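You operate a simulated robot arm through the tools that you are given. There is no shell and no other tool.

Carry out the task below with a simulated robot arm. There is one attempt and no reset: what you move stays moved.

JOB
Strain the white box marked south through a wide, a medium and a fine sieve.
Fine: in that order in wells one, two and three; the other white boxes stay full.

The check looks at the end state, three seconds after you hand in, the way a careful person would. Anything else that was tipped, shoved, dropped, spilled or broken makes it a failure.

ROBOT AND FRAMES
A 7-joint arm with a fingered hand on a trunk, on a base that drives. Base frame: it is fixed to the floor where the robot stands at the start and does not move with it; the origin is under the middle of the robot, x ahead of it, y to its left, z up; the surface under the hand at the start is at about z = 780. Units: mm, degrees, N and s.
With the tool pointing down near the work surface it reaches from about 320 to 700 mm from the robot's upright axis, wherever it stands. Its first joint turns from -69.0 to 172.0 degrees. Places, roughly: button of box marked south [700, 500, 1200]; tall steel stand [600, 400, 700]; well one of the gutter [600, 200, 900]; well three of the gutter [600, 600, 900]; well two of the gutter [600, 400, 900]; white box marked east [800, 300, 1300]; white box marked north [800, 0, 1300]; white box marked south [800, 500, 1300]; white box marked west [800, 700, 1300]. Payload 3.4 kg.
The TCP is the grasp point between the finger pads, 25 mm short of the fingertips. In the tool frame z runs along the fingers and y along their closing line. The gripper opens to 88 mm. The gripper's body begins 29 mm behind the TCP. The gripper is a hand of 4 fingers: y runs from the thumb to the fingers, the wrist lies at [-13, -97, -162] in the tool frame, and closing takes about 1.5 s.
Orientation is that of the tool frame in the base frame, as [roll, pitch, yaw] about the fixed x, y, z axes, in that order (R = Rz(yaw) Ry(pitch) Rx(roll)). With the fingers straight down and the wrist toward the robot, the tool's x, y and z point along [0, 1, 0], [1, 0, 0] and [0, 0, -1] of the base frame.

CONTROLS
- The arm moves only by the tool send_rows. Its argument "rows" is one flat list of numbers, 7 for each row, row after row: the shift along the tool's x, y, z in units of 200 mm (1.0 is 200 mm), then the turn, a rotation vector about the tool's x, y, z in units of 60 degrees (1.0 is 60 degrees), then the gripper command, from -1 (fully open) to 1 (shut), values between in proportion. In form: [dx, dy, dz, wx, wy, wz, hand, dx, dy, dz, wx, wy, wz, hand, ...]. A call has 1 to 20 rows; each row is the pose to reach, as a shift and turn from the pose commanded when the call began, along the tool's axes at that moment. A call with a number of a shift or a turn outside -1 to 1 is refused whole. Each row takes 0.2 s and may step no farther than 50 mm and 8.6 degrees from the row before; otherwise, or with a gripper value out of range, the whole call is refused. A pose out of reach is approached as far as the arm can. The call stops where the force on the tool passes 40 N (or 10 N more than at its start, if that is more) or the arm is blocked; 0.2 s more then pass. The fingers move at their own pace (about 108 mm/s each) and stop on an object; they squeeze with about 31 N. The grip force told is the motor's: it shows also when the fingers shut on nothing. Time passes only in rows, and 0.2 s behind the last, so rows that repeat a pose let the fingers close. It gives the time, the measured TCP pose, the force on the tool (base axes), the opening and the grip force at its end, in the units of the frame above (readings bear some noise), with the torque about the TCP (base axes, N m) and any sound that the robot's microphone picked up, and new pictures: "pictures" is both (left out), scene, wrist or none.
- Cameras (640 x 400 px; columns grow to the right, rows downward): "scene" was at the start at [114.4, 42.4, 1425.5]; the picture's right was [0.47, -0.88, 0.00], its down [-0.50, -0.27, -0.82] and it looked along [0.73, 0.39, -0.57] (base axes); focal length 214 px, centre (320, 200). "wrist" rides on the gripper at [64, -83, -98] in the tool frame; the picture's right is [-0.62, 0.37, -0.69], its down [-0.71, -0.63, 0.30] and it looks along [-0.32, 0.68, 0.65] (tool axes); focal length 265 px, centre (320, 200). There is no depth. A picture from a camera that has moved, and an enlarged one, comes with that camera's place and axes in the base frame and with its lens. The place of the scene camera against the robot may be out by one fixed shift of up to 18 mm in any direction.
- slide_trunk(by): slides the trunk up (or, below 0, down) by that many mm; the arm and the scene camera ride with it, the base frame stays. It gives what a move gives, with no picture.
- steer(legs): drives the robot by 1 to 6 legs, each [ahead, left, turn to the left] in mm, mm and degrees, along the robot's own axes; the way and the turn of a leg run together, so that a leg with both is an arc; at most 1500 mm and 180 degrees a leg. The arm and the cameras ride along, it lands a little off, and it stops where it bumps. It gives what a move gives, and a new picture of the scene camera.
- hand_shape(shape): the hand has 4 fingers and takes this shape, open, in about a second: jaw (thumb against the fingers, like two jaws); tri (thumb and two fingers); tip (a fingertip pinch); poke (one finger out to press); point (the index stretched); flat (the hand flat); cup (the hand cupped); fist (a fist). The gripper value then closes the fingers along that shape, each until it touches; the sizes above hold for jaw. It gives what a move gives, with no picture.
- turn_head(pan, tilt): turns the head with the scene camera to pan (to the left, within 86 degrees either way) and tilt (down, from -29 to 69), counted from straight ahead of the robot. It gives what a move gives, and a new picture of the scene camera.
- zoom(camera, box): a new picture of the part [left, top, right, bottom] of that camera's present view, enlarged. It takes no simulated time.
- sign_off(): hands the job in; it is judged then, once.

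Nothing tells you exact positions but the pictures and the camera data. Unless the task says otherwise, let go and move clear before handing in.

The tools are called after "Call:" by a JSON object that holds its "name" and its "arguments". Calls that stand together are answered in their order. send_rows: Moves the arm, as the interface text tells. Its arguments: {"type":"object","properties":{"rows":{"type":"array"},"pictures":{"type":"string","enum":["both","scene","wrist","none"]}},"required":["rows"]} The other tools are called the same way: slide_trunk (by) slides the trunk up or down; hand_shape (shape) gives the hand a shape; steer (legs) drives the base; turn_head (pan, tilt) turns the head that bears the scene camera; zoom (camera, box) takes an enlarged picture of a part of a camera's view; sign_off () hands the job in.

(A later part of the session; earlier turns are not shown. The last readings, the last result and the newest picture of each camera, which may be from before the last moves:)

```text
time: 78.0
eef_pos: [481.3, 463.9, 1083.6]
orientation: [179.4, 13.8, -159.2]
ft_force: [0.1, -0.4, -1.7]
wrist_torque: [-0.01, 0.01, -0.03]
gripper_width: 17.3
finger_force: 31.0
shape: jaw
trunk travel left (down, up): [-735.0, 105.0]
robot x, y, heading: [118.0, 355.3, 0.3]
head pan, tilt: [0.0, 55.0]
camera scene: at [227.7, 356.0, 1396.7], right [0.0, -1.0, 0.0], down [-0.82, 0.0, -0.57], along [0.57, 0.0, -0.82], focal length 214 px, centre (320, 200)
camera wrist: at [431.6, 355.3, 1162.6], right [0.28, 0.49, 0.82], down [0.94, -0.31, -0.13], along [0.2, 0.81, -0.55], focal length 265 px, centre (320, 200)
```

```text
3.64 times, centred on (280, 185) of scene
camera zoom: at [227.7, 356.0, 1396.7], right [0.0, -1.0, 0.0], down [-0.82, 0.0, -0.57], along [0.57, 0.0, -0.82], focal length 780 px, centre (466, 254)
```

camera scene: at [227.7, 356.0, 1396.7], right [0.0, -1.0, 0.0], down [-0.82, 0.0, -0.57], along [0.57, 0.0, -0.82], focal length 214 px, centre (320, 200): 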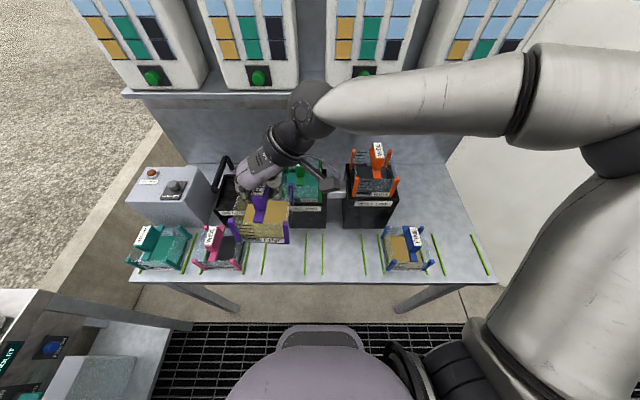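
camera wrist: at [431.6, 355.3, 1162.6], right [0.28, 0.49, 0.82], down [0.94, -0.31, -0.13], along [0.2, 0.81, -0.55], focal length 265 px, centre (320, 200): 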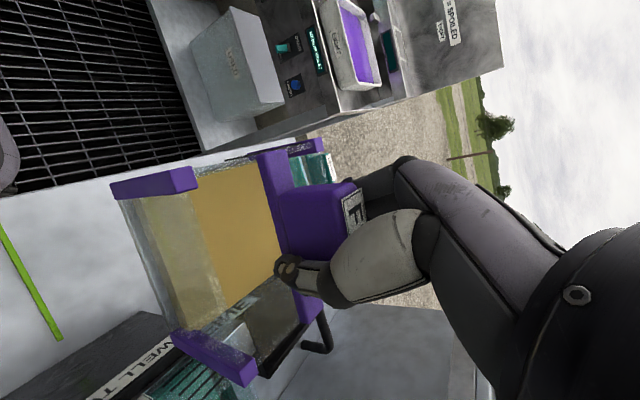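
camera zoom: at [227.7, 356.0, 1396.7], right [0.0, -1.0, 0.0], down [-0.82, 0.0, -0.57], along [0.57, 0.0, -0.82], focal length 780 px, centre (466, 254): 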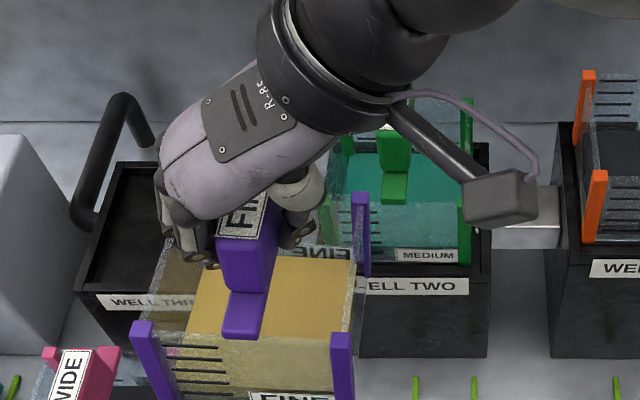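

Held, yawed about −2.6°. I'll square it up, pull back 50 mm, and drive left 190 mm so well three is in the same relative spot.

Call:
{"name": "send_rows", "arguments": {"rows": [0.076, 0.03, -0.019, -0.0035, 0, -0.014, 1, 0.151, 0.06, -0.037, -0.007, 0, -0.028, 1, 0.227, 0.089, -0.056, -0.0104, 0.0004, -0.042, 1, 0.227, 0.089, -0.056, -0.0104, 0.0004, -0.042, 1], "pictures": "none"}}

Call:
{"name": "steer", "arguments": {"legs": [[0, 190, 0]]}}

Call:
{"name": "zoom", "arguments": {"camera": "scene", "box": [200, 120, 360, 250]}}

```text
time: 79.0
eef_pos: [431.5, 462.1, 1080.3]
orientation: [179.5, 13.9, -156.6]
ft_force: [-0.3, 0.1, -1.2]
wrist_torque: [-0.02, 0.02, -0.01]
gripper_width: 17.0
finger_force: 31.1
shape: jaw
trunk travel left (down, up): [-735.0, 105.0]
robot x, y, heading: [118.0, 354.3, 0.3]
head pan, tilt: [0.0, 55.0]
```

```text
time: 80.5
eef_pos: [431.8, 651.8, 1082.3]
orientation: [179.4, 13.9, -156.8]
ft_force: [0.0, -0.6, -0.5]
wrist_torque: [-0.02, 0.02, 0.01]
gripper_width: 17.3
finger_force: 30.9
shape: jaw
trunk travel left (down, up): [-735.0, 105.0]
robot x, y, heading: [118.7, 545.5, -0.1]
head pan, tilt: [0.0, 55.0]
camera scene: at [226.9, 545.4, 1396.7], right [0.0, -1.0, 0.0], down [-0.82, 0.0, -0.57], along [0.57, 0.0, -0.82], focal length 214 px, centre (320, 200)
```

scene: 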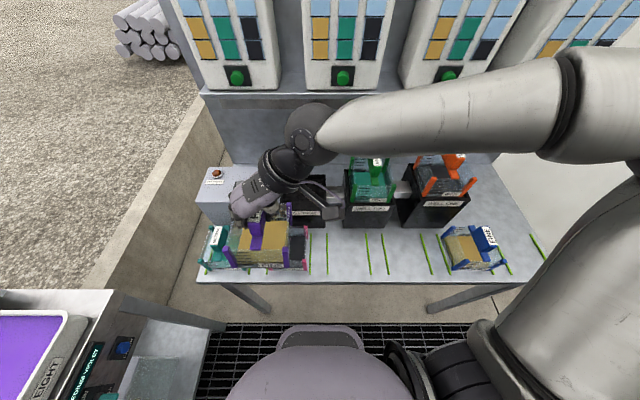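

```text
3.08 times, centred on (280, 185) of scene
camera zoom: at [226.9, 545.4, 1396.7], right [0.0, -1.0, 0.0], down [-0.82, 0.0, -0.57], along [0.57, 0.0, -0.82], focal length 660 px, centre (443, 246)
```

zoom: 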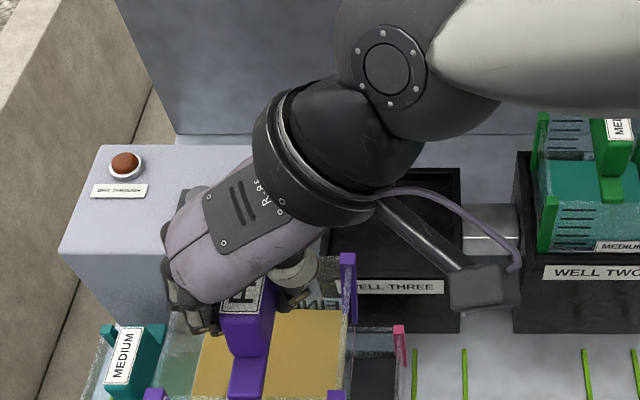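

In front of well three now (centre about (629, 591), rim about z=891). I'll carry the sieve over it.

Call:
{"name": "send_rows", "arguments": {"rows": [-0.13, -0.112, 0.031, 0, 0, 0, 1, -0.26, -0.224, 0.062, 0, 0, 0, 1, -0.39, -0.336, 0.093, 0, 0, 0, 1, -0.52, -0.448, 0.124, 0, 0, 0, 1, -0.65, -0.56, 0.155, 0, 0, 0, 1, -0.7805, -0.672, 0.1865, 0, 0, 0, 1, -0.7805, -0.672, 0.1865, 0, 0, 0, 1], "pictures": "both"}}

Call:
{"name": "zoom", "arguments": {"camera": "scene", "box": [255, 130, 345, 230]}}

Call:
{"name": "zoom", "arguments": {"camera": "wrist", "box": [0, 150, 330, 400]}}

```text
time: 82.1
eef_pos: [630.3, 590.7, 1080.0]
orientation: [179.4, 14.1, -156.7]
ft_force: [0.2, -0.1, -1.1]
wrist_torque: [0.03, -0.03, 0.0]
gripper_width: 17.0
finger_force: 31.2
shape: jaw
trunk travel left (down, up): [-735.0, 105.0]
robot x, y, heading: [119.2, 545.7, 0.0]
head pan, tilt: [0.0, 55.0]
camera scene: at [226.1, 544.6, 1396.8], right [0.0, -1.0, 0.0], down [-0.82, 0.0, -0.57], along [0.57, 0.0, -0.82], focal length 214 px, centre (320, 200)
camera wrist: at [584.9, 480.3, 1160.3], right [0.26, 0.5, 0.82], down [0.95, -0.27, -0.13], along [0.16, 0.82, -0.55], focal length 265 px, centre (320, 200)
```

scene: 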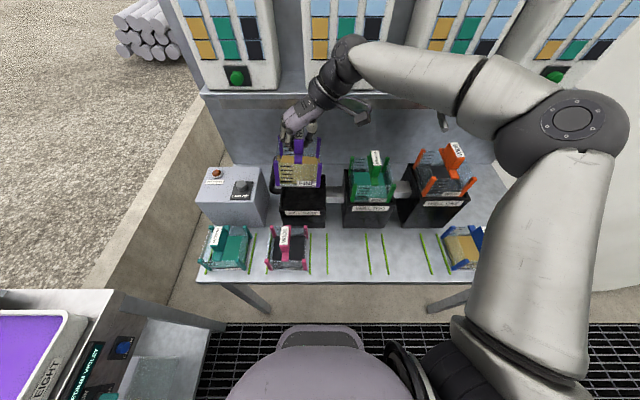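
wrist: 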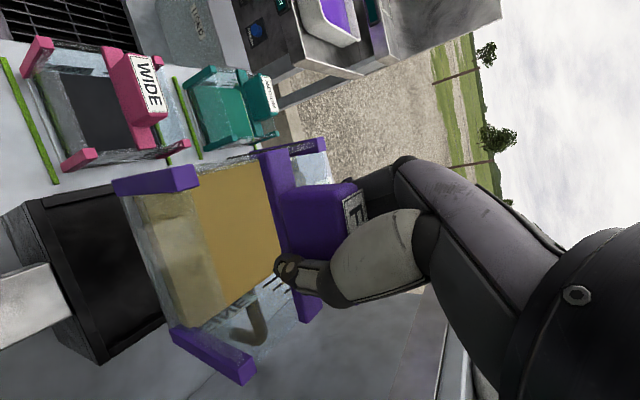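

```text
4.00 times, centred on (300, 180) of scene
camera zoom: at [226.1, 544.6, 1396.8], right [0.0, -1.0, 0.0], down [-0.82, 0.0, -0.57], along [0.57, 0.0, -0.82], focal length 858 px, centre (400, 280)
```

zoom: 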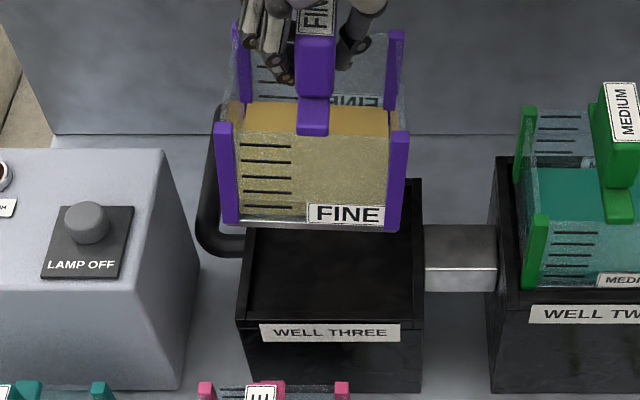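

```text
1.60 times, centred on (165, 275) of wrist
camera zoom: at [584.9, 480.3, 1160.3], right [0.26, 0.5, 0.82], down [0.95, -0.27, -0.13], along [0.16, 0.82, -0.55], focal length 425 px, centre (568, 80)
```

zoom: 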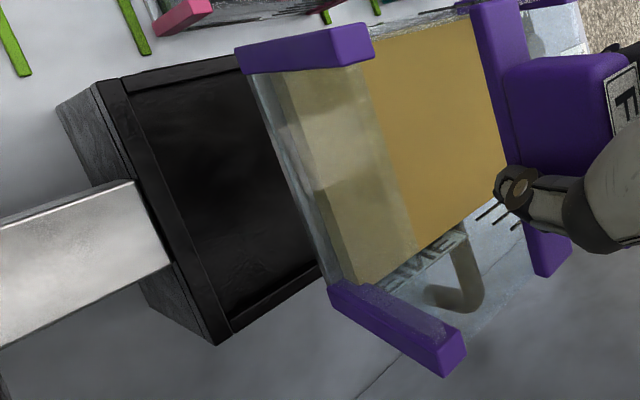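

The sieve is rolled about 4° in the hand, with the left side high. I'll counter-rotate the hand about the x axis by −4° and recheck before lowering.

Call:
{"name": "send_rows", "arguments": {"rows": [0, 0, 0, 0.03, 0.0132, -0.0072, 1, 0, 0, 0, 0.0595, 0.0265, -0.0145, 1, 0, 0, 0, 0.0595, 0.0265, -0.0145, 1], "pictures": "both"}}

Call:
{"name": "zoom", "arguments": {"camera": "scene", "box": [265, 130, 335, 210]}}

Call:
{"name": "zoom", "arguments": {"camera": "wrist", "box": [0, 150, 330, 400]}}

```text
time: 82.9
eef_pos: [631.7, 589.8, 1080.9]
orientation: [-176.7, 12.4, -155.9]
ft_force: [0.1, -0.2, -2.1]
wrist_torque: [-0.02, -0.04, 0.02]
gripper_width: 17.0
finger_force: 30.7
shape: jaw
trunk travel left (down, up): [-735.0, 105.0]
robot x, y, heading: [114.4, 545.9, 0.1]
head pan, tilt: [0.0, 55.0]
camera scene: at [227.1, 544.5, 1396.7], right [0.0, -1.0, 0.0], down [-0.82, 0.0, -0.57], along [0.57, 0.0, -0.82], focal length 214 px, centre (320, 200)
camera wrist: at [586.2, 485.6, 1167.8], right [0.26, 0.56, 0.79], down [0.95, -0.28, -0.11], along [0.16, 0.78, -0.61], focal length 265 px, centre (320, 200)
```

scene: 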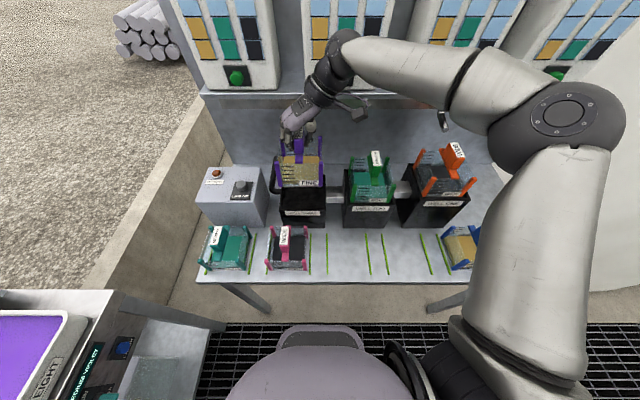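
wrist: 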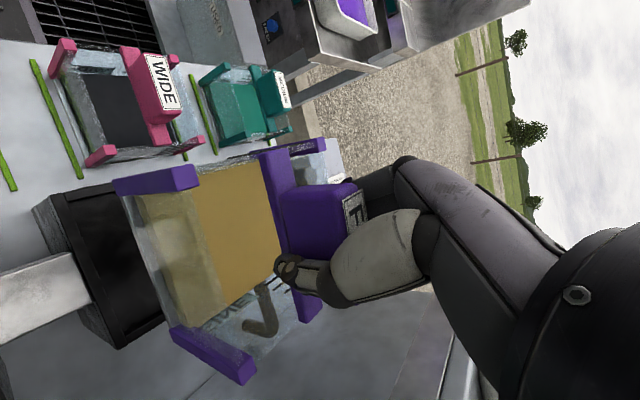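

```text
5.00 times, centred on (300, 170) of scene
camera zoom: at [227.1, 544.5, 1396.7], right [0.0, -1.0, 0.0], down [-0.82, 0.0, -0.57], along [0.57, 0.0, -0.82], focal length 1072 px, centre (420, 350)
```

zoom: 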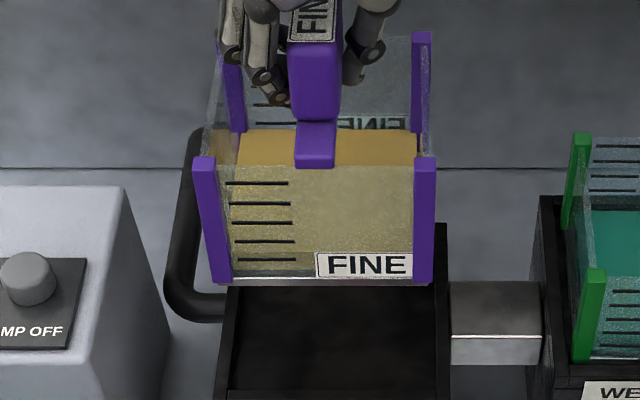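

```text
1.60 times, centred on (165, 275) of wrist
camera zoom: at [586.2, 485.6, 1167.8], right [0.26, 0.56, 0.79], down [0.95, -0.28, -0.11], along [0.16, 0.78, -0.61], focal length 425 px, centre (568, 80)
```

zoom: 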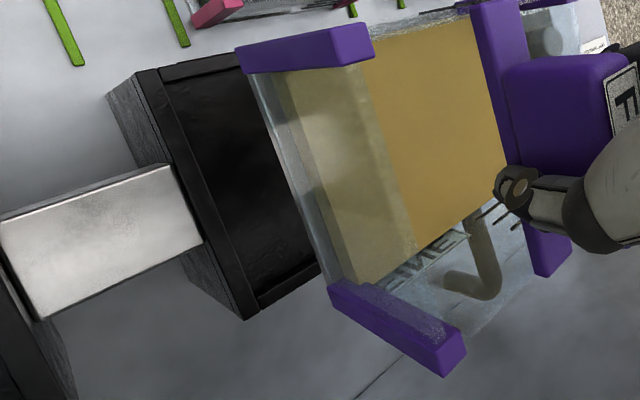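

The sieve is level now. It needs about (+7, +0.7) mm; I'll shift and lower to just above the rim.

Call:
{"name": "send_rows", "arguments": {"rows": [-0.0326, -0.0107, 0.0078, 0, 0, 0, 1, -0.0095, -0.0046, 0.113, 0, 0, 0, 1, 0.0137, 0.0015, 0.217, 0, 0, 0, 1, 0.0368, 0.0076, 0.322, 0, 0, 0, 1, 0.06, 0.0137, 0.427, 0, 0, 0, 1, 0.06, 0.0137, 0.427, 0, 0, 0, 1], "pictures": "both"}}

Call:
{"name": "zoom", "arguments": {"camera": "scene", "box": [265, 155, 335, 220]}}

Call:
{"name": "zoom", "arguments": {"camera": "wrist", "box": [0, 150, 330, 400]}}

```text
time: 84.3
eef_pos: [639.0, 590.4, 995.2]
orientation: [-176.6, 12.4, -155.9]
ft_force: [0.7, -0.6, -2.6]
wrist_torque: [0.01, -0.02, -0.01]
gripper_width: 17.1
finger_force: 31.2
shape: jaw
trunk travel left (down, up): [-735.0, 105.0]
robot x, y, heading: [118.8, 545.6, -0.1]
head pan, tilt: [0.0, 55.0]
camera scene: at [226.7, 544.6, 1396.8], right [0.0, -1.0, 0.0], down [-0.82, 0.0, -0.57], along [0.57, 0.0, -0.82], focal length 214 px, centre (320, 200)
camera wrist: at [592.8, 485.9, 1081.4], right [0.26, 0.56, 0.79], down [0.95, -0.28, -0.11], along [0.16, 0.78, -0.61], focal length 265 px, centre (320, 200)
```

scene: 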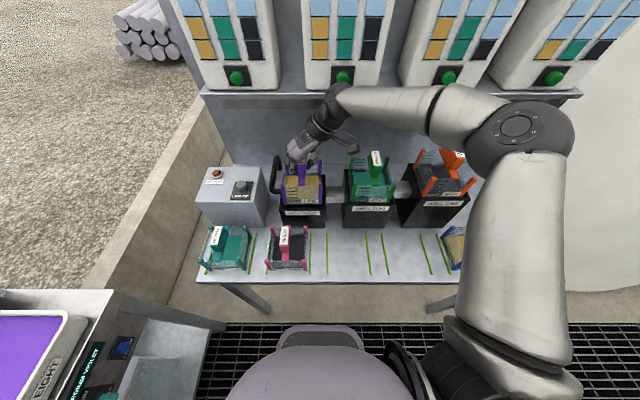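
wrist: 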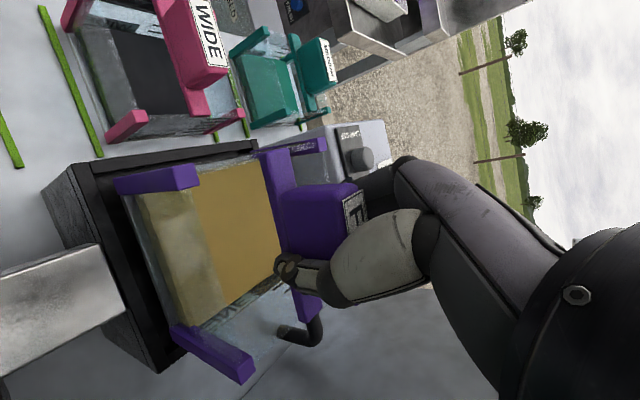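

```text
6.15 times, centred on (300, 188) of scene
camera zoom: at [226.7, 544.6, 1396.8], right [0.0, -1.0, 0.0], down [-0.82, 0.0, -0.57], along [0.57, 0.0, -0.82], focal length 1320 px, centre (443, 277)
```

zoom: 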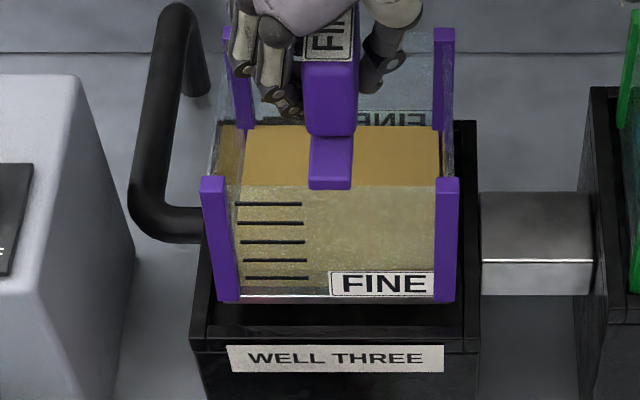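

```text
1.60 times, centred on (165, 275) of wrist
camera zoom: at [592.8, 485.9, 1081.4], right [0.26, 0.56, 0.79], down [0.95, -0.28, -0.11], along [0.16, 0.78, -0.61], focal length 425 px, centre (568, 80)
```

zoom: 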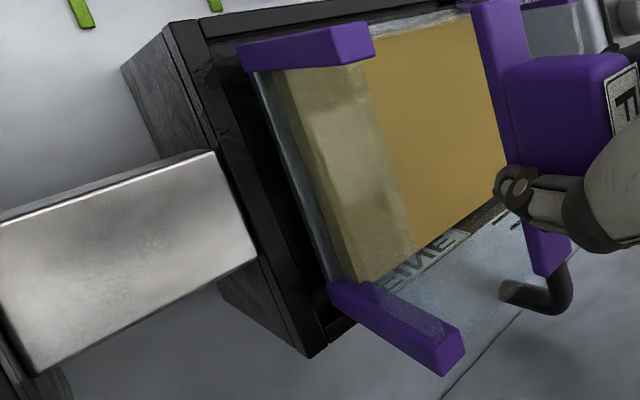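

Both cameras agree it is centred within 1 mm. Lowering into the rim, then creeping to contact.

Call:
{"name": "send_rows", "arguments": {"rows": [0.0046, 0.0012, 0.021, 0, 0, 0, 1, 0.0092, 0.0024, 0.0415, 0, 0, 0, 1, 0.0137, 0.0036, 0.062, 0, 0, 0, 1, 0.0172, 0.0045, 0.078, 0, 0, 0, 1, 0.0172, 0.0045, 0.078, 0, 0, 0, 1], "pictures": "wrist"}}

Call:
{"name": "zoom", "arguments": {"camera": "scene", "box": [265, 155, 335, 220]}}

```text
time: 85.5
eef_pos: [639.8, 593.4, 979.8]
orientation: [-176.7, 12.5, -155.9]
ft_force: [-1.7, 0.4, 4.3]
wrist_torque: [-0.09, -0.13, 0.02]
gripper_width: 17.6
finger_force: 30.9
shape: jaw
trunk travel left (down, up): [-735.0, 105.0]
robot x, y, heading: [116.1, 543.8, -0.0]
head pan, tilt: [0.0, 55.0]
camera wrist: at [593.0, 487.0, 1066.8], right [0.25, 0.56, 0.79], down [0.95, -0.28, -0.11], along [0.16, 0.78, -0.61], focal length 265 px, centre (320, 200)
```

wrist: 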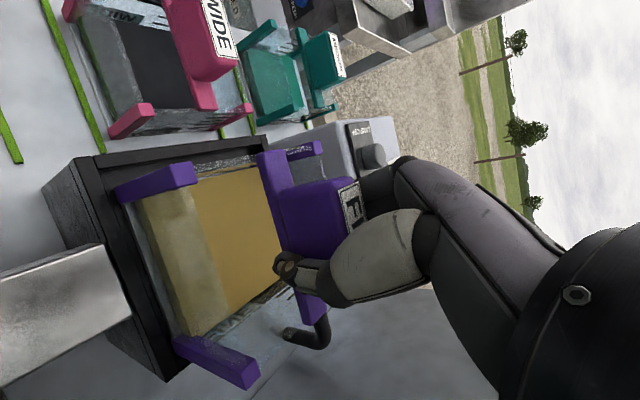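

```text
6.15 times, centred on (300, 188) of scene
camera zoom: at [225.5, 544.8, 1396.9], right [0.0, -1.0, 0.0], down [-0.82, 0.0, -0.57], along [0.57, 0.0, -0.82], focal length 1320 px, centre (443, 277)
```

zoom: 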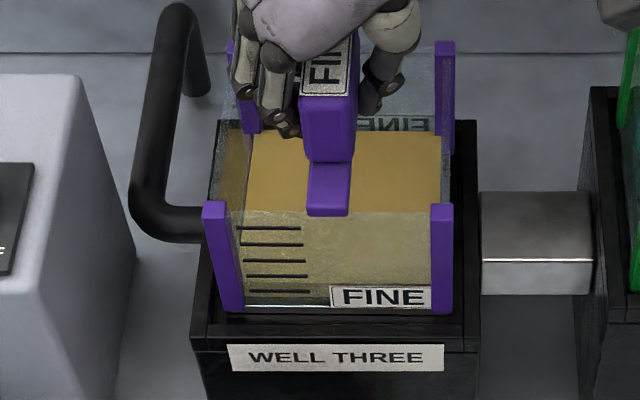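

A light contact is showing slightly higher than expected. I'll look closely before pressing further.

Call:
{"name": "zoom", "arguments": {"camera": "wrist", "box": [60, 150, 200, 240]}}

Call:
{"name": "zoom", "arguments": {"camera": "wrist", "box": [130, 300, 270, 400]}}

Call:
{"name": "zoom", "arguments": {"camera": "scene", "box": [283, 180, 318, 210]}}

Call:
{"name": "turn_head", "arguments": {"pan": 30, "tilt": 50}}

Call:
{"name": "zoom", "arguments": {"camera": "scene", "box": [360, 130, 460, 240]}}

```text
4.44 times, centred on (130, 195) of wrist
camera zoom: at [593.0, 487.0, 1066.8], right [0.25, 0.56, 0.79], down [0.95, -0.28, -0.11], along [0.16, 0.78, -0.61], focal length 1180 px, centre (1164, 222)
```

zoom: 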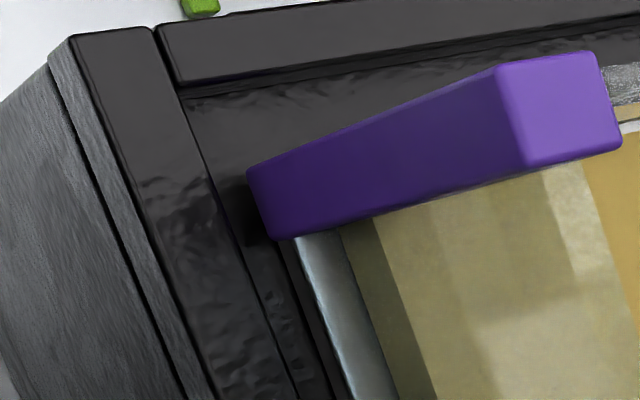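

```text
4.00 times, centred on (200, 350) of wrist
camera zoom: at [593.0, 487.0, 1066.8], right [0.25, 0.56, 0.79], down [0.95, -0.28, -0.11], along [0.16, 0.78, -0.61], focal length 1062 px, centre (800, -400)
```

zoom: 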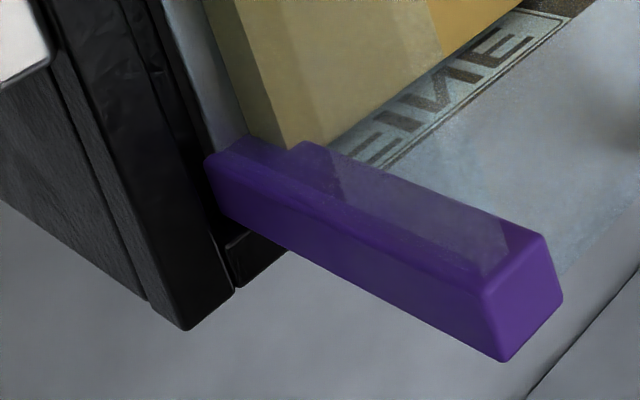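

```text
13.33 times, centred on (300, 195) of scene
camera zoom: at [225.5, 544.8, 1396.9], right [0.0, -1.0, 0.0], down [-0.82, 0.0, -0.57], along [0.57, 0.0, -0.82], focal length 2860 px, centre (580, 267)
```

zoom: 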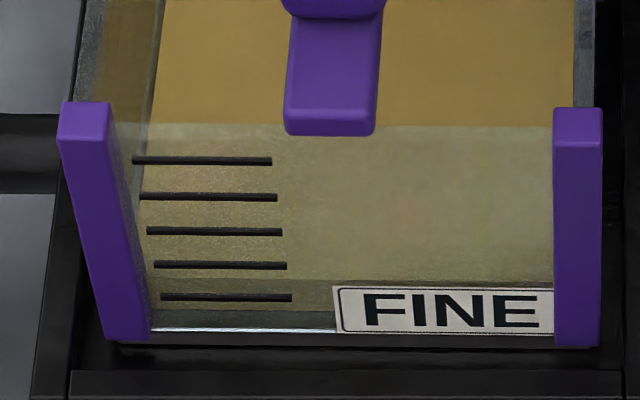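

```text
time: 86.5
eef_pos: [638.6, 592.3, 978.8]
orientation: [-176.7, 12.5, -155.8]
ft_force: [-0.9, 0.3, 4.0]
wrist_torque: [-0.05, -0.14, -0.01]
gripper_width: 17.8
finger_force: 30.7
shape: jaw
trunk travel left (down, up): [-735.0, 105.0]
robot x, y, heading: [117.5, 545.0, -0.0]
head pan, tilt: [30.0, 50.0]
camera scene: at [220.1, 583.2, 1403.4], right [0.5, -0.87, 0.0], down [-0.66, -0.38, -0.64], along [0.56, 0.32, -0.77], focal length 214 px, centre (320, 200)
```

scene: 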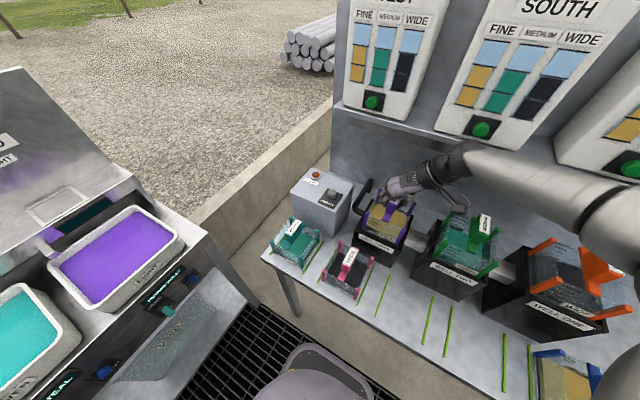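

```text
3.64 times, centred on (410, 185) of scene
camera zoom: at [220.1, 583.2, 1403.4], right [0.5, -0.87, 0.0], down [-0.66, -0.38, -0.64], along [0.56, 0.32, -0.77], focal length 780 px, centre (-7, 254)
```

zoom: 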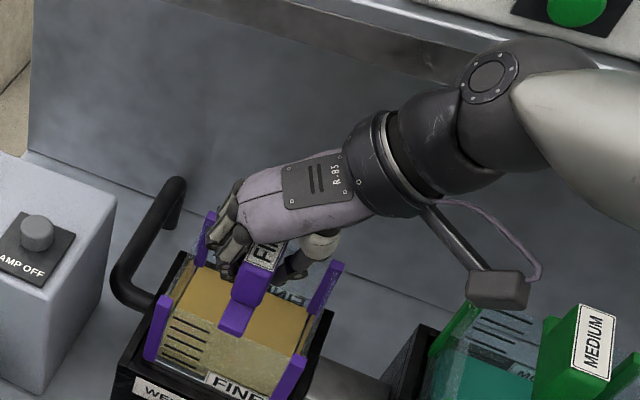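

It's inside the rim on all visible sides, resting lightly. I'll press down 2.5 mm more to confirm it is seated flat.

Call:
{"name": "send_rows", "arguments": {"rows": [0.0013, 0.0003, 0.006, 0, 0, 0, 1, 0.0027, 0.0007, 0.0122, 0, 0, 0, 1, 0.0027, 0.0007, 0.0122, 0, 0, 0, 1], "pictures": "wrist"}}

Call:
{"name": "zoom", "arguments": {"camera": "wrist", "box": [60, 150, 200, 240]}}

Call:
{"name": "zoom", "arguments": {"camera": "wrist", "box": [130, 300, 270, 400]}}

Call:
{"name": "zoom", "arguments": {"camera": "scene", "box": [340, 180, 420, 260]}}

```text
time: 87.3
eef_pos: [637.2, 592.1, 978.1]
orientation: [-176.7, 12.5, -156.1]
ft_force: [1.4, 2.8, 11.6]
wrist_torque: [0.14, -0.12, 0.0]
gripper_width: 18.6
finger_force: 30.7
shape: jaw
trunk travel left (down, up): [-735.0, 105.0]
robot x, y, heading: [119.8, 544.1, -0.1]
head pan, tilt: [30.0, 50.0]
camera wrist: at [592.2, 487.0, 1065.1], right [0.25, 0.56, 0.79], down [0.95, -0.28, -0.11], along [0.16, 0.78, -0.6], focal length 265 px, centre (320, 200)
```

wrist: 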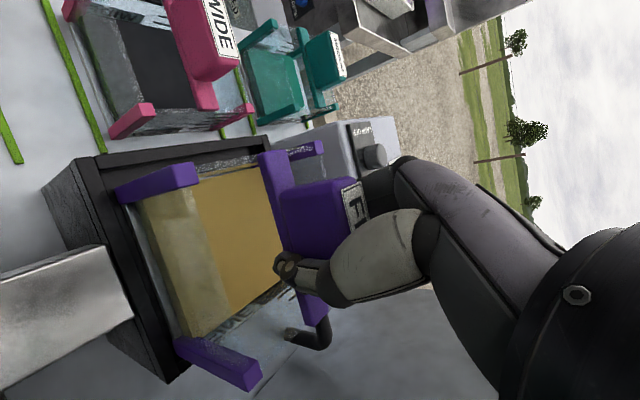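

```text
4.44 times, centred on (130, 195) of wrist
camera zoom: at [592.2, 487.0, 1065.1], right [0.25, 0.56, 0.79], down [0.95, -0.28, -0.11], along [0.16, 0.78, -0.6], focal length 1180 px, centre (1164, 222)
```

zoom: 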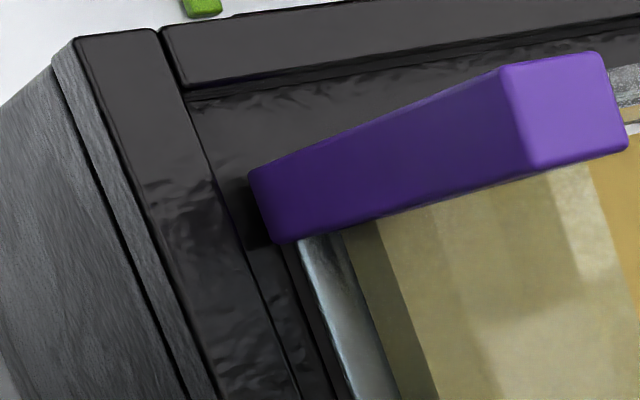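

```text
4.00 times, centred on (200, 350) of wrist
camera zoom: at [592.2, 487.0, 1065.1], right [0.25, 0.56, 0.79], down [0.95, -0.28, -0.11], along [0.16, 0.78, -0.6], focal length 1062 px, centre (800, -400)
```

zoom: 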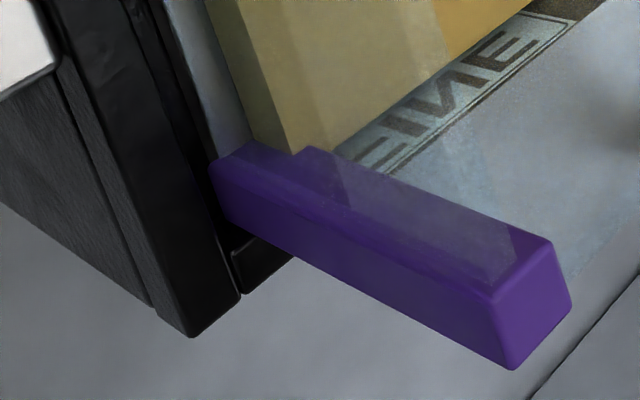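

```text
5.00 times, centred on (380, 220) of scene
camera zoom: at [219.6, 583.7, 1403.5], right [0.5, -0.87, 0.0], down [-0.66, -0.38, -0.64], along [0.56, 0.32, -0.77], focal length 1072 px, centre (20, 100)
```

zoom: 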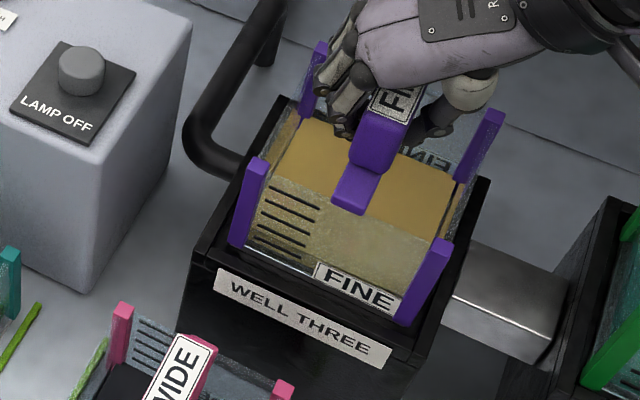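

Firm seat at z≈978, and the sieve is inside the rim on all sides. Easing up and releasing.

Call:
{"name": "send_rows", "arguments": {"rows": [-0.0013, -0.0003, -0.006, 0, 0, 0, 1, -0.0027, -0.0007, -0.0122, 0, 0, 0, 1, -0.0027, -0.0007, -0.0122, 0, 0, 0, 0.5, -0.0027, -0.0007, -0.0122, 0, 0, 0, 0.2, -0.0027, -0.0007, -0.0122, 0, 0, 0, 0, -0.0027, -0.0007, -0.0122, 0, 0, 0, -0.27, -0.0027, -0.0007, -0.0122, 0, 0, 0, -0.27, -0.0027, -0.0007, -0.0122, 0, 0, 0, -0.27], "pictures": "wrist"}}

Call:
{"name": "zoom", "arguments": {"camera": "scene", "box": [340, 170, 420, 260]}}

```text
time: 89.1
eef_pos: [639.1, 591.5, 978.6]
orientation: [-176.7, 12.5, -155.9]
ft_force: [-0.2, 0.2, 1.2]
wrist_torque: [0.0, -0.02, 0.01]
gripper_width: 55.6
finger_force: 0.0
shape: jaw
trunk travel left (down, up): [-735.0, 105.0]
robot x, y, heading: [116.2, 542.2, 0.2]
head pan, tilt: [30.0, 50.0]
camera wrist: at [593.2, 486.7, 1066.3], right [0.26, 0.56, 0.79], down [0.95, -0.28, -0.11], along [0.16, 0.78, -0.61], focal length 265 px, centre (320, 200)
```

wrist: 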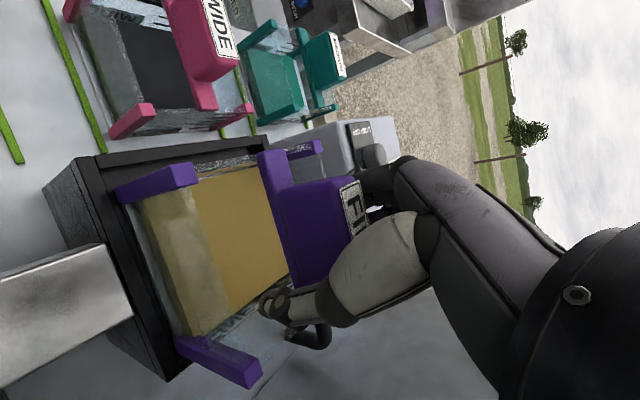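

```text
4.44 times, centred on (380, 215) of scene
camera zoom: at [221.3, 583.1, 1403.3], right [0.5, -0.87, 0.0], down [-0.66, -0.38, -0.64], along [0.56, 0.32, -0.77], focal length 953 px, centre (53, 133)
```

zoom: 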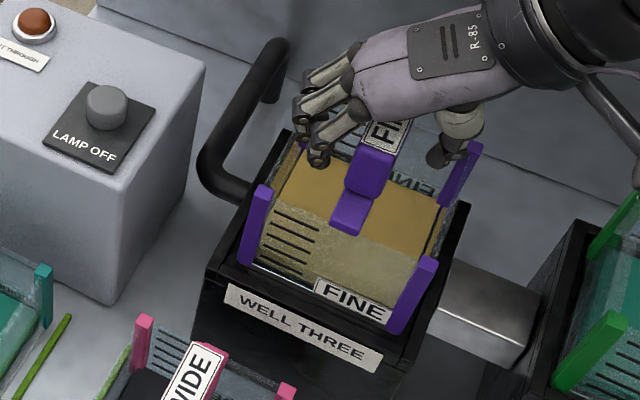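

Released. Raising the hand straight up clear of the sieve.

Call:
{"name": "send_rows", "arguments": {"rows": [-0.0215, -0.0056, -0.0975, 0, 0, 0, -0.27, -0.043, -0.0113, -0.195, 0, 0, 0, -0.27, -0.0644, -0.017, -0.2925, 0, 0, 0, -0.27, -0.102, -0.027, -0.463, 0, 0, 0, -0.27, -0.1396, -0.0366, -0.634, 0, 0, 0, -0.27], "pictures": "both"}}

Call:
{"name": "turn_head", "arguments": {"pan": 0, "tilt": 35}}

Call:
{"name": "zoom", "arguments": {"camera": "scene", "box": [240, 200, 480, 360]}}

```text
time: 90.3
eef_pos: [636.4, 589.9, 1108.9]
orientation: [-176.8, 12.3, -156.1]
ft_force: [1.5, -0.4, 1.0]
wrist_torque: [-0.02, -0.04, 0.01]
gripper_width: 55.7
finger_force: 0.0
shape: jaw
trunk travel left (down, up): [-735.0, 105.0]
robot x, y, heading: [120.3, 541.5, -0.1]
head pan, tilt: [30.0, 50.0]
camera scene: at [220.7, 583.4, 1403.3], right [0.5, -0.87, 0.0], down [-0.66, -0.38, -0.64], along [0.56, 0.32, -0.77], focal length 214 px, centre (320, 200)
camera wrist: at [590.2, 485.2, 1196.5], right [0.26, 0.56, 0.79], down [0.95, -0.28, -0.11], along [0.16, 0.78, -0.61], focal length 265 px, centre (320, 200)
```

scene: 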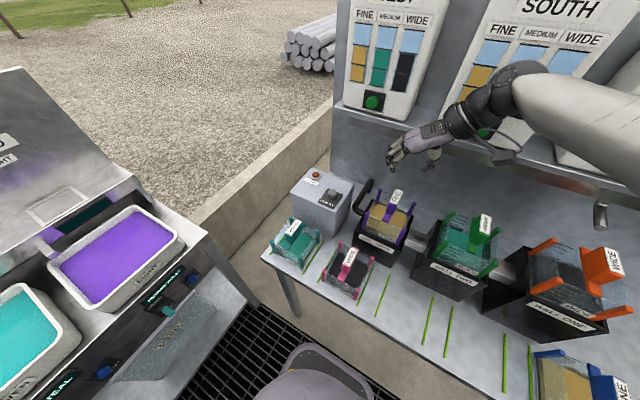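
wrist: 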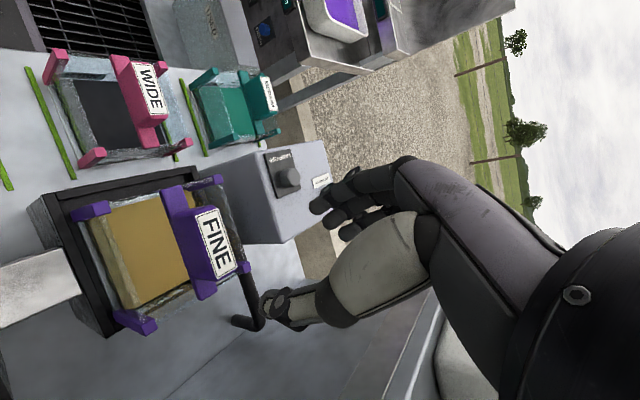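

```text
time: 91.2
eef_pos: [636.1, 591.0, 1107.1]
orientation: [-176.7, 12.3, -155.9]
ft_force: [0.5, 0.6, -0.2]
wrist_torque: [-0.01, 0.01, -0.01]
gripper_width: 55.4
finger_force: 0.0
shape: jaw
trunk travel left (down, up): [-735.0, 105.0]
robot x, y, heading: [116.4, 541.6, -0.0]
head pan, tilt: [0.0, 35.0]
camera scene: at [242.6, 544.8, 1425.0], right [0.0, -1.0, 0.0], down [-0.57, 0.0, -0.82], along [0.82, 0.0, -0.57], focal length 214 px, centre (320, 200)
```

scene: 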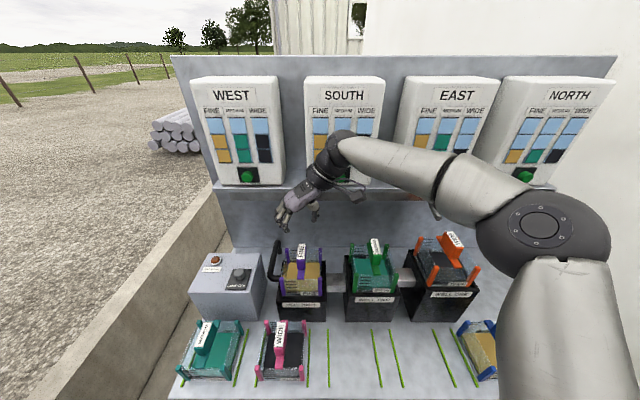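

```text
2.50 times, centred on (360, 280) of scene
camera zoom: at [242.6, 544.8, 1425.0], right [0.0, -1.0, 0.0], down [-0.57, 0.0, -0.82], along [0.82, 0.0, -0.57], focal length 536 px, centre (220, 0)
```

zoom: 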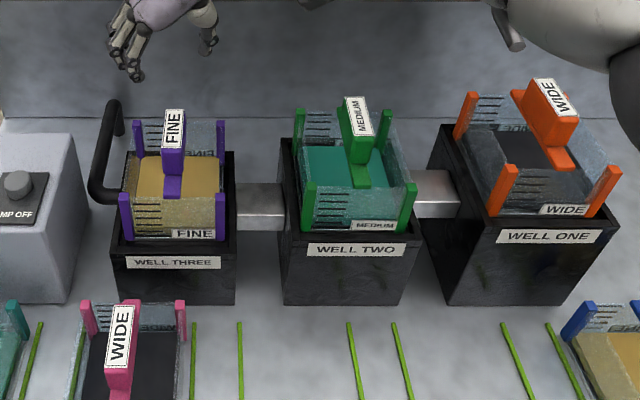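

All three sieves are seated in order: WIDE in one, MEDIUM in two, FINE in three. Next is the South button. I'll retract the hand to open space and shape it to poke, then look at where the fingertip ends up.

Call:
{"name": "send_rows", "arguments": {"rows": [0.174, 0.078, -0.063, 0, 0, 0, -0.27, 0.348, 0.156, -0.127, 0, 0, 0, -0.27, 0.522, 0.234, -0.19, 0, 0, 0, -0.27, 0.696, 0.312, -0.253, 0, 0, 0, -0.27, 0.87, 0.39, -0.3165, 0, 0, 0, -0.27], "pictures": "none"}}

Call:
{"name": "hand_shape", "arguments": {"shape": "poke"}}

Call:
{"name": "zoom", "arguments": {"camera": "scene", "box": [0, 0, 640, 400]}}

Call:
{"name": "zoom", "arguments": {"camera": "wrist", "box": [0, 0, 640, 400]}}

```text
time: 92.4
eef_pos: [437.7, 591.2, 1130.3]
orientation: [-176.7, 12.4, -156.0]
ft_force: [0.5, -1.0, 0.4]
wrist_torque: [-0.01, -0.01, -0.04]
gripper_width: 55.4
finger_force: 0.1
shape: jaw
trunk travel left (down, up): [-735.0, 105.0]
robot x, y, heading: [121.7, 541.8, 0.1]
head pan, tilt: [0.0, 35.0]
```

```text
time: 93.3
eef_pos: [439.0, 589.8, 1130.5]
orientation: [-176.6, 12.4, -155.9]
ft_force: [0.2, -1.9, 0.1]
wrist_torque: [0.0, 0.0, -0.01]
gripper_width: 0.2
finger_force: 0.1
shape: poke
trunk travel left (down, up): [-735.0, 105.0]
robot x, y, heading: [118.4, 545.4, -0.1]
head pan, tilt: [0.0, 35.0]
```

```text
1.00 times, centred on (320, 200) of scene (not enlarged: the box is as wide or as high as the picture)
camera zoom: at [242.5, 544.6, 1425.0], right [0.0, -1.0, 0.0], down [-0.57, 0.0, -0.82], along [0.82, 0.0, -0.57], focal length 214 px, centre (320, 200)
```

zoom: 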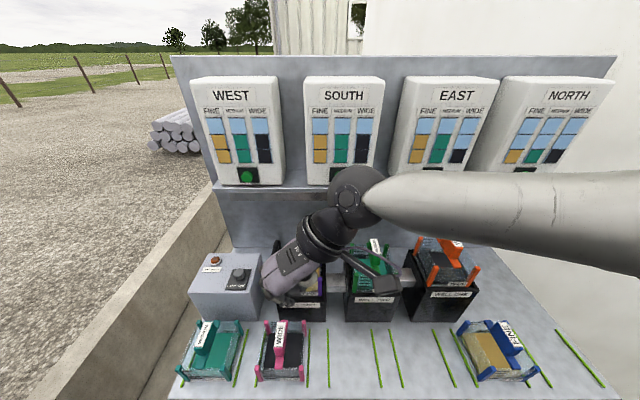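

```text
1.00 times, centred on (320, 200) of wrist (not enlarged: the box is as wide or as high as the picture)
camera zoom: at [393.6, 485.2, 1217.6], right [0.26, 0.56, 0.79], down [0.95, -0.28, -0.11], along [0.16, 0.78, -0.61], focal length 265 px, centre (320, 200)
```

zoom: 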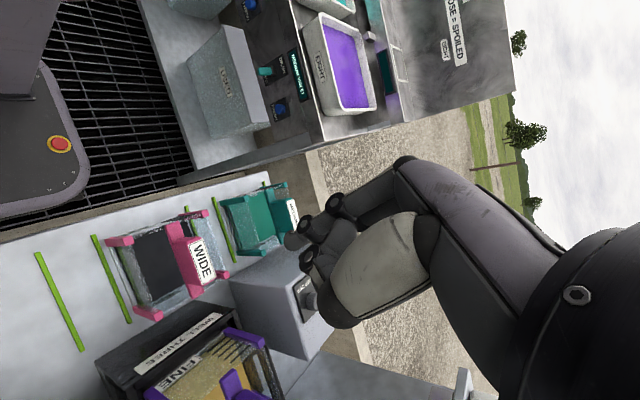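

The poke shape seems to put one fingertip along the tool axis. I'll zoom in to confirm where the tip is.

Call:
{"name": "zoom", "arguments": {"camera": "wrist", "box": [230, 140, 450, 340]}}

Call:
{"name": "zoom", "arguments": {"camera": "scene", "box": [240, 160, 420, 320]}}

```text
2.00 times, centred on (340, 240) of wrist
camera zoom: at [393.6, 485.2, 1217.6], right [0.26, 0.56, 0.79], down [0.95, -0.28, -0.11], along [0.16, 0.78, -0.61], focal length 531 px, centre (280, 120)
```

zoom: 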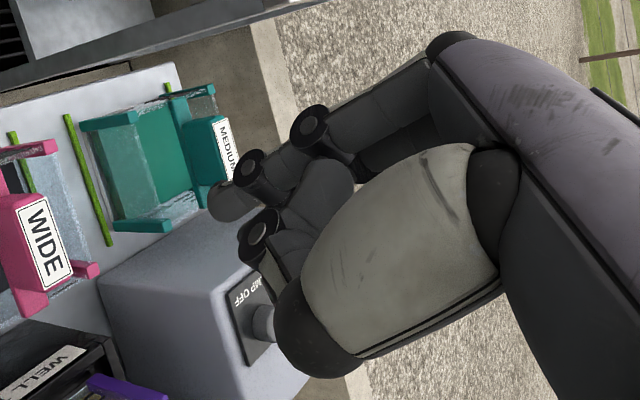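

```text
2.50 times, centred on (330, 240) of scene
camera zoom: at [242.5, 544.6, 1425.0], right [0.0, -1.0, 0.0], down [-0.57, 0.0, -0.82], along [0.82, 0.0, -0.57], focal length 536 px, centre (295, 100)
```

zoom: 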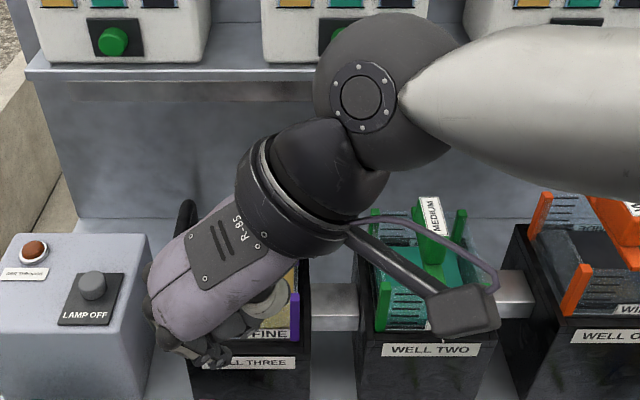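

One fingertip extends along the tool axis just past the grasp point. I'll drive right about 100 mm so the South button is nicely ahead, then turn the hand to point forward in two stages, staying above the sieves.

Call:
{"name": "steer", "arguments": {"legs": [[0, -105, 0]]}}

Call:
{"name": "send_rows", "arguments": {"rows": [-0.08, -0.032, 0.008, 0.029, -0.126, 0.031, 0, -0.16, -0.064, 0.015, 0.058, -0.252, 0.062, 0, -0.24, -0.096, 0.022, 0.088, -0.379, 0.092, 0, -0.32, -0.128, 0.029, 0.117, -0.505, 0.123, 0, -0.4, -0.16, -0.01, 0.146, -0.631, 0.154, 0], "pictures": "both"}}

```text
time: 94.5
eef_pos: [438.3, 487.0, 1130.4]
orientation: [-176.6, 12.4, -156.0]
ft_force: [0.3, 0.1, 0.6]
wrist_torque: [-0.02, 0.0, 0.0]
gripper_width: 0.0
finger_force: 0.0
shape: poke
trunk travel left (down, up): [-735.0, 105.0]
robot x, y, heading: [118.1, 440.1, 0.2]
head pan, tilt: [0.0, 35.0]
camera scene: at [242.5, 440.7, 1425.0], right [0.0, -1.0, 0.0], down [-0.57, 0.0, -0.82], along [0.82, 0.0, -0.57], focal length 214 px, centre (320, 200)
```

scene: 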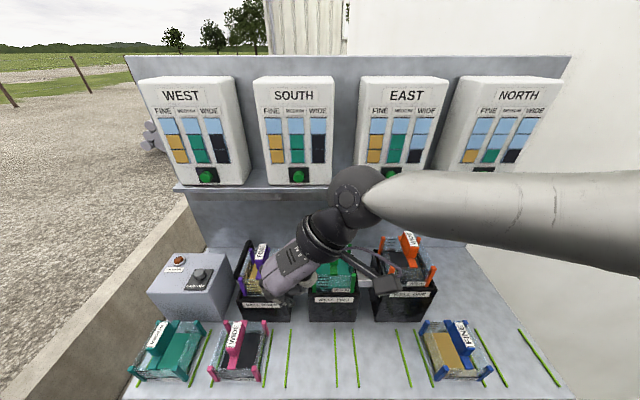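

```text
time: 95.7
eef_pos: [522.7, 487.6, 1152.2]
orientation: [-170.9, 51.0, -161.9]
ft_force: [0.0, -0.6, 0.6]
wrist_torque: [0.0, -0.03, -0.03]
gripper_width: 40.1
finger_force: 0.1
shape: jaw
trunk travel left (down, up): [-735.0, 105.0]
robot x, y, heading: [118.8, 442.8, -0.1]
head pan, tilt: [0.0, 35.0]
camera scene: at [242.5, 441.0, 1425.0], right [0.0, -1.0, 0.0], down [-0.57, 0.0, -0.82], along [0.82, 0.0, -0.57], focal length 214 px, centre (320, 200)
camera wrist: at [424.1, 386.0, 1171.6], right [-0.24, 0.42, 0.88], down [0.78, -0.45, 0.43], along [0.57, 0.79, -0.22], focal length 265 px, centre (320, 200)
```

scene: 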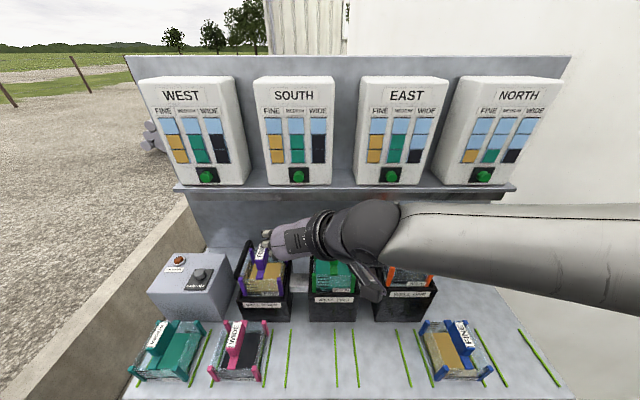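
wrist: 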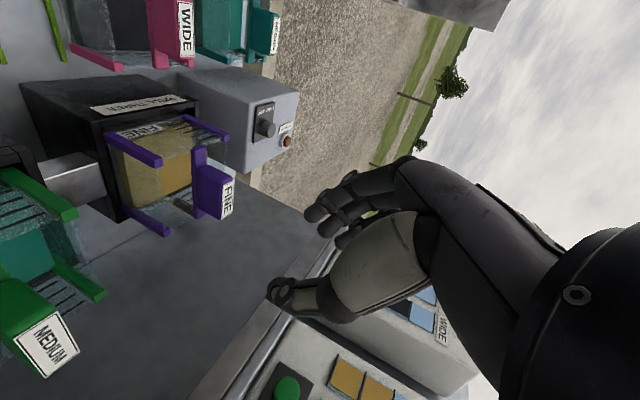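

The hand reverted to jaw when I gave it a half-closed value, which I'll handle after finishing the turn. Completing the rotation to point straight ahead.

Call:
{"name": "send_rows", "arguments": {"rows": [-0.056, -0.016, 0.052, 0.029, -0.127, 0.031, 0, -0.112, -0.032, 0.104, 0.058, -0.253, 0.061, 0, -0.169, -0.048, 0.156, 0.087, -0.38, 0.092, 0, -0.225, -0.064, 0.208, 0.115, -0.506, 0.122, 0, -0.281, -0.08, 0.2595, 0.1442, -0.6326, 0.1531, 0], "pictures": "none"}}

Call:
{"name": "hand_shape", "arguments": {"shape": "poke"}}

Call:
{"name": "send_rows", "arguments": {"rows": [0, 0, 0, 0, 0, 0, -1, 0, 0, 0, 0, 0, 0, -1], "pictures": "both"}}

```text
time: 96.9
eef_pos: [593.2, 496.8, 1162.8]
orientation: [-162.7, 88.2, -160.7]
ft_force: [0.1, 0.8, 0.1]
wrist_torque: [-0.01, -0.03, 0.03]
gripper_width: 40.3
finger_force: 0.0
shape: jaw
out of reach, approached as far as the arm can: row 5
trunk travel left (down, up): [-735.0, 105.0]
robot x, y, heading: [120.6, 441.1, -0.1]
head pan, tilt: [0.0, 35.0]
```

```text
time: 97.8
eef_pos: [589.9, 497.7, 1163.8]
orientation: [-161.8, 88.1, -159.8]
ft_force: [1.3, 0.8, -0.2]
wrist_torque: [-0.01, 0.04, 0.0]
gripper_width: 0.0
finger_force: 0.0
shape: poke
trunk travel left (down, up): [-735.0, 105.0]
robot x, y, heading: [117.1, 443.6, -0.1]
head pan, tilt: [0.0, 35.0]
```

```text
time: 98.4
eef_pos: [591.0, 497.9, 1163.1]
orientation: [-160.8, 88.1, -158.8]
ft_force: [0.5, -0.5, -0.4]
wrist_torque: [0.03, -0.01, 0.02]
gripper_width: 0.0
finger_force: 0.1
shape: poke
trunk travel left (down, up): [-735.0, 105.0]
robot x, y, heading: [115.1, 441.5, 0.0]
head pan, tilt: [0.0, 35.0]
camera scene: at [242.6, 441.2, 1425.0], right [0.0, -1.0, 0.0], down [-0.57, 0.0, -0.82], along [0.82, 0.0, -0.57], focal length 214 px, centre (320, 200)
camera wrist: at [493.9, 410.9, 1103.2], right [-0.69, 0.35, 0.64], down [0.35, -0.61, 0.71], along [0.64, 0.71, 0.3], focal length 265 px, centre (320, 200)
```

scene: 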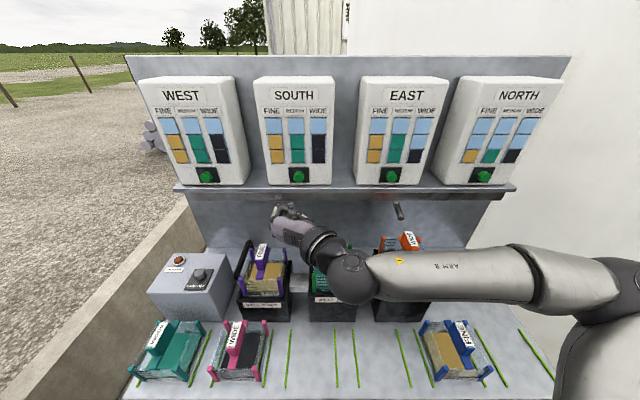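
wrist: 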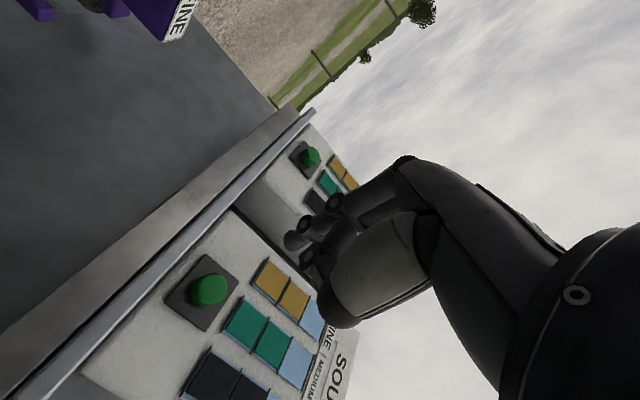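

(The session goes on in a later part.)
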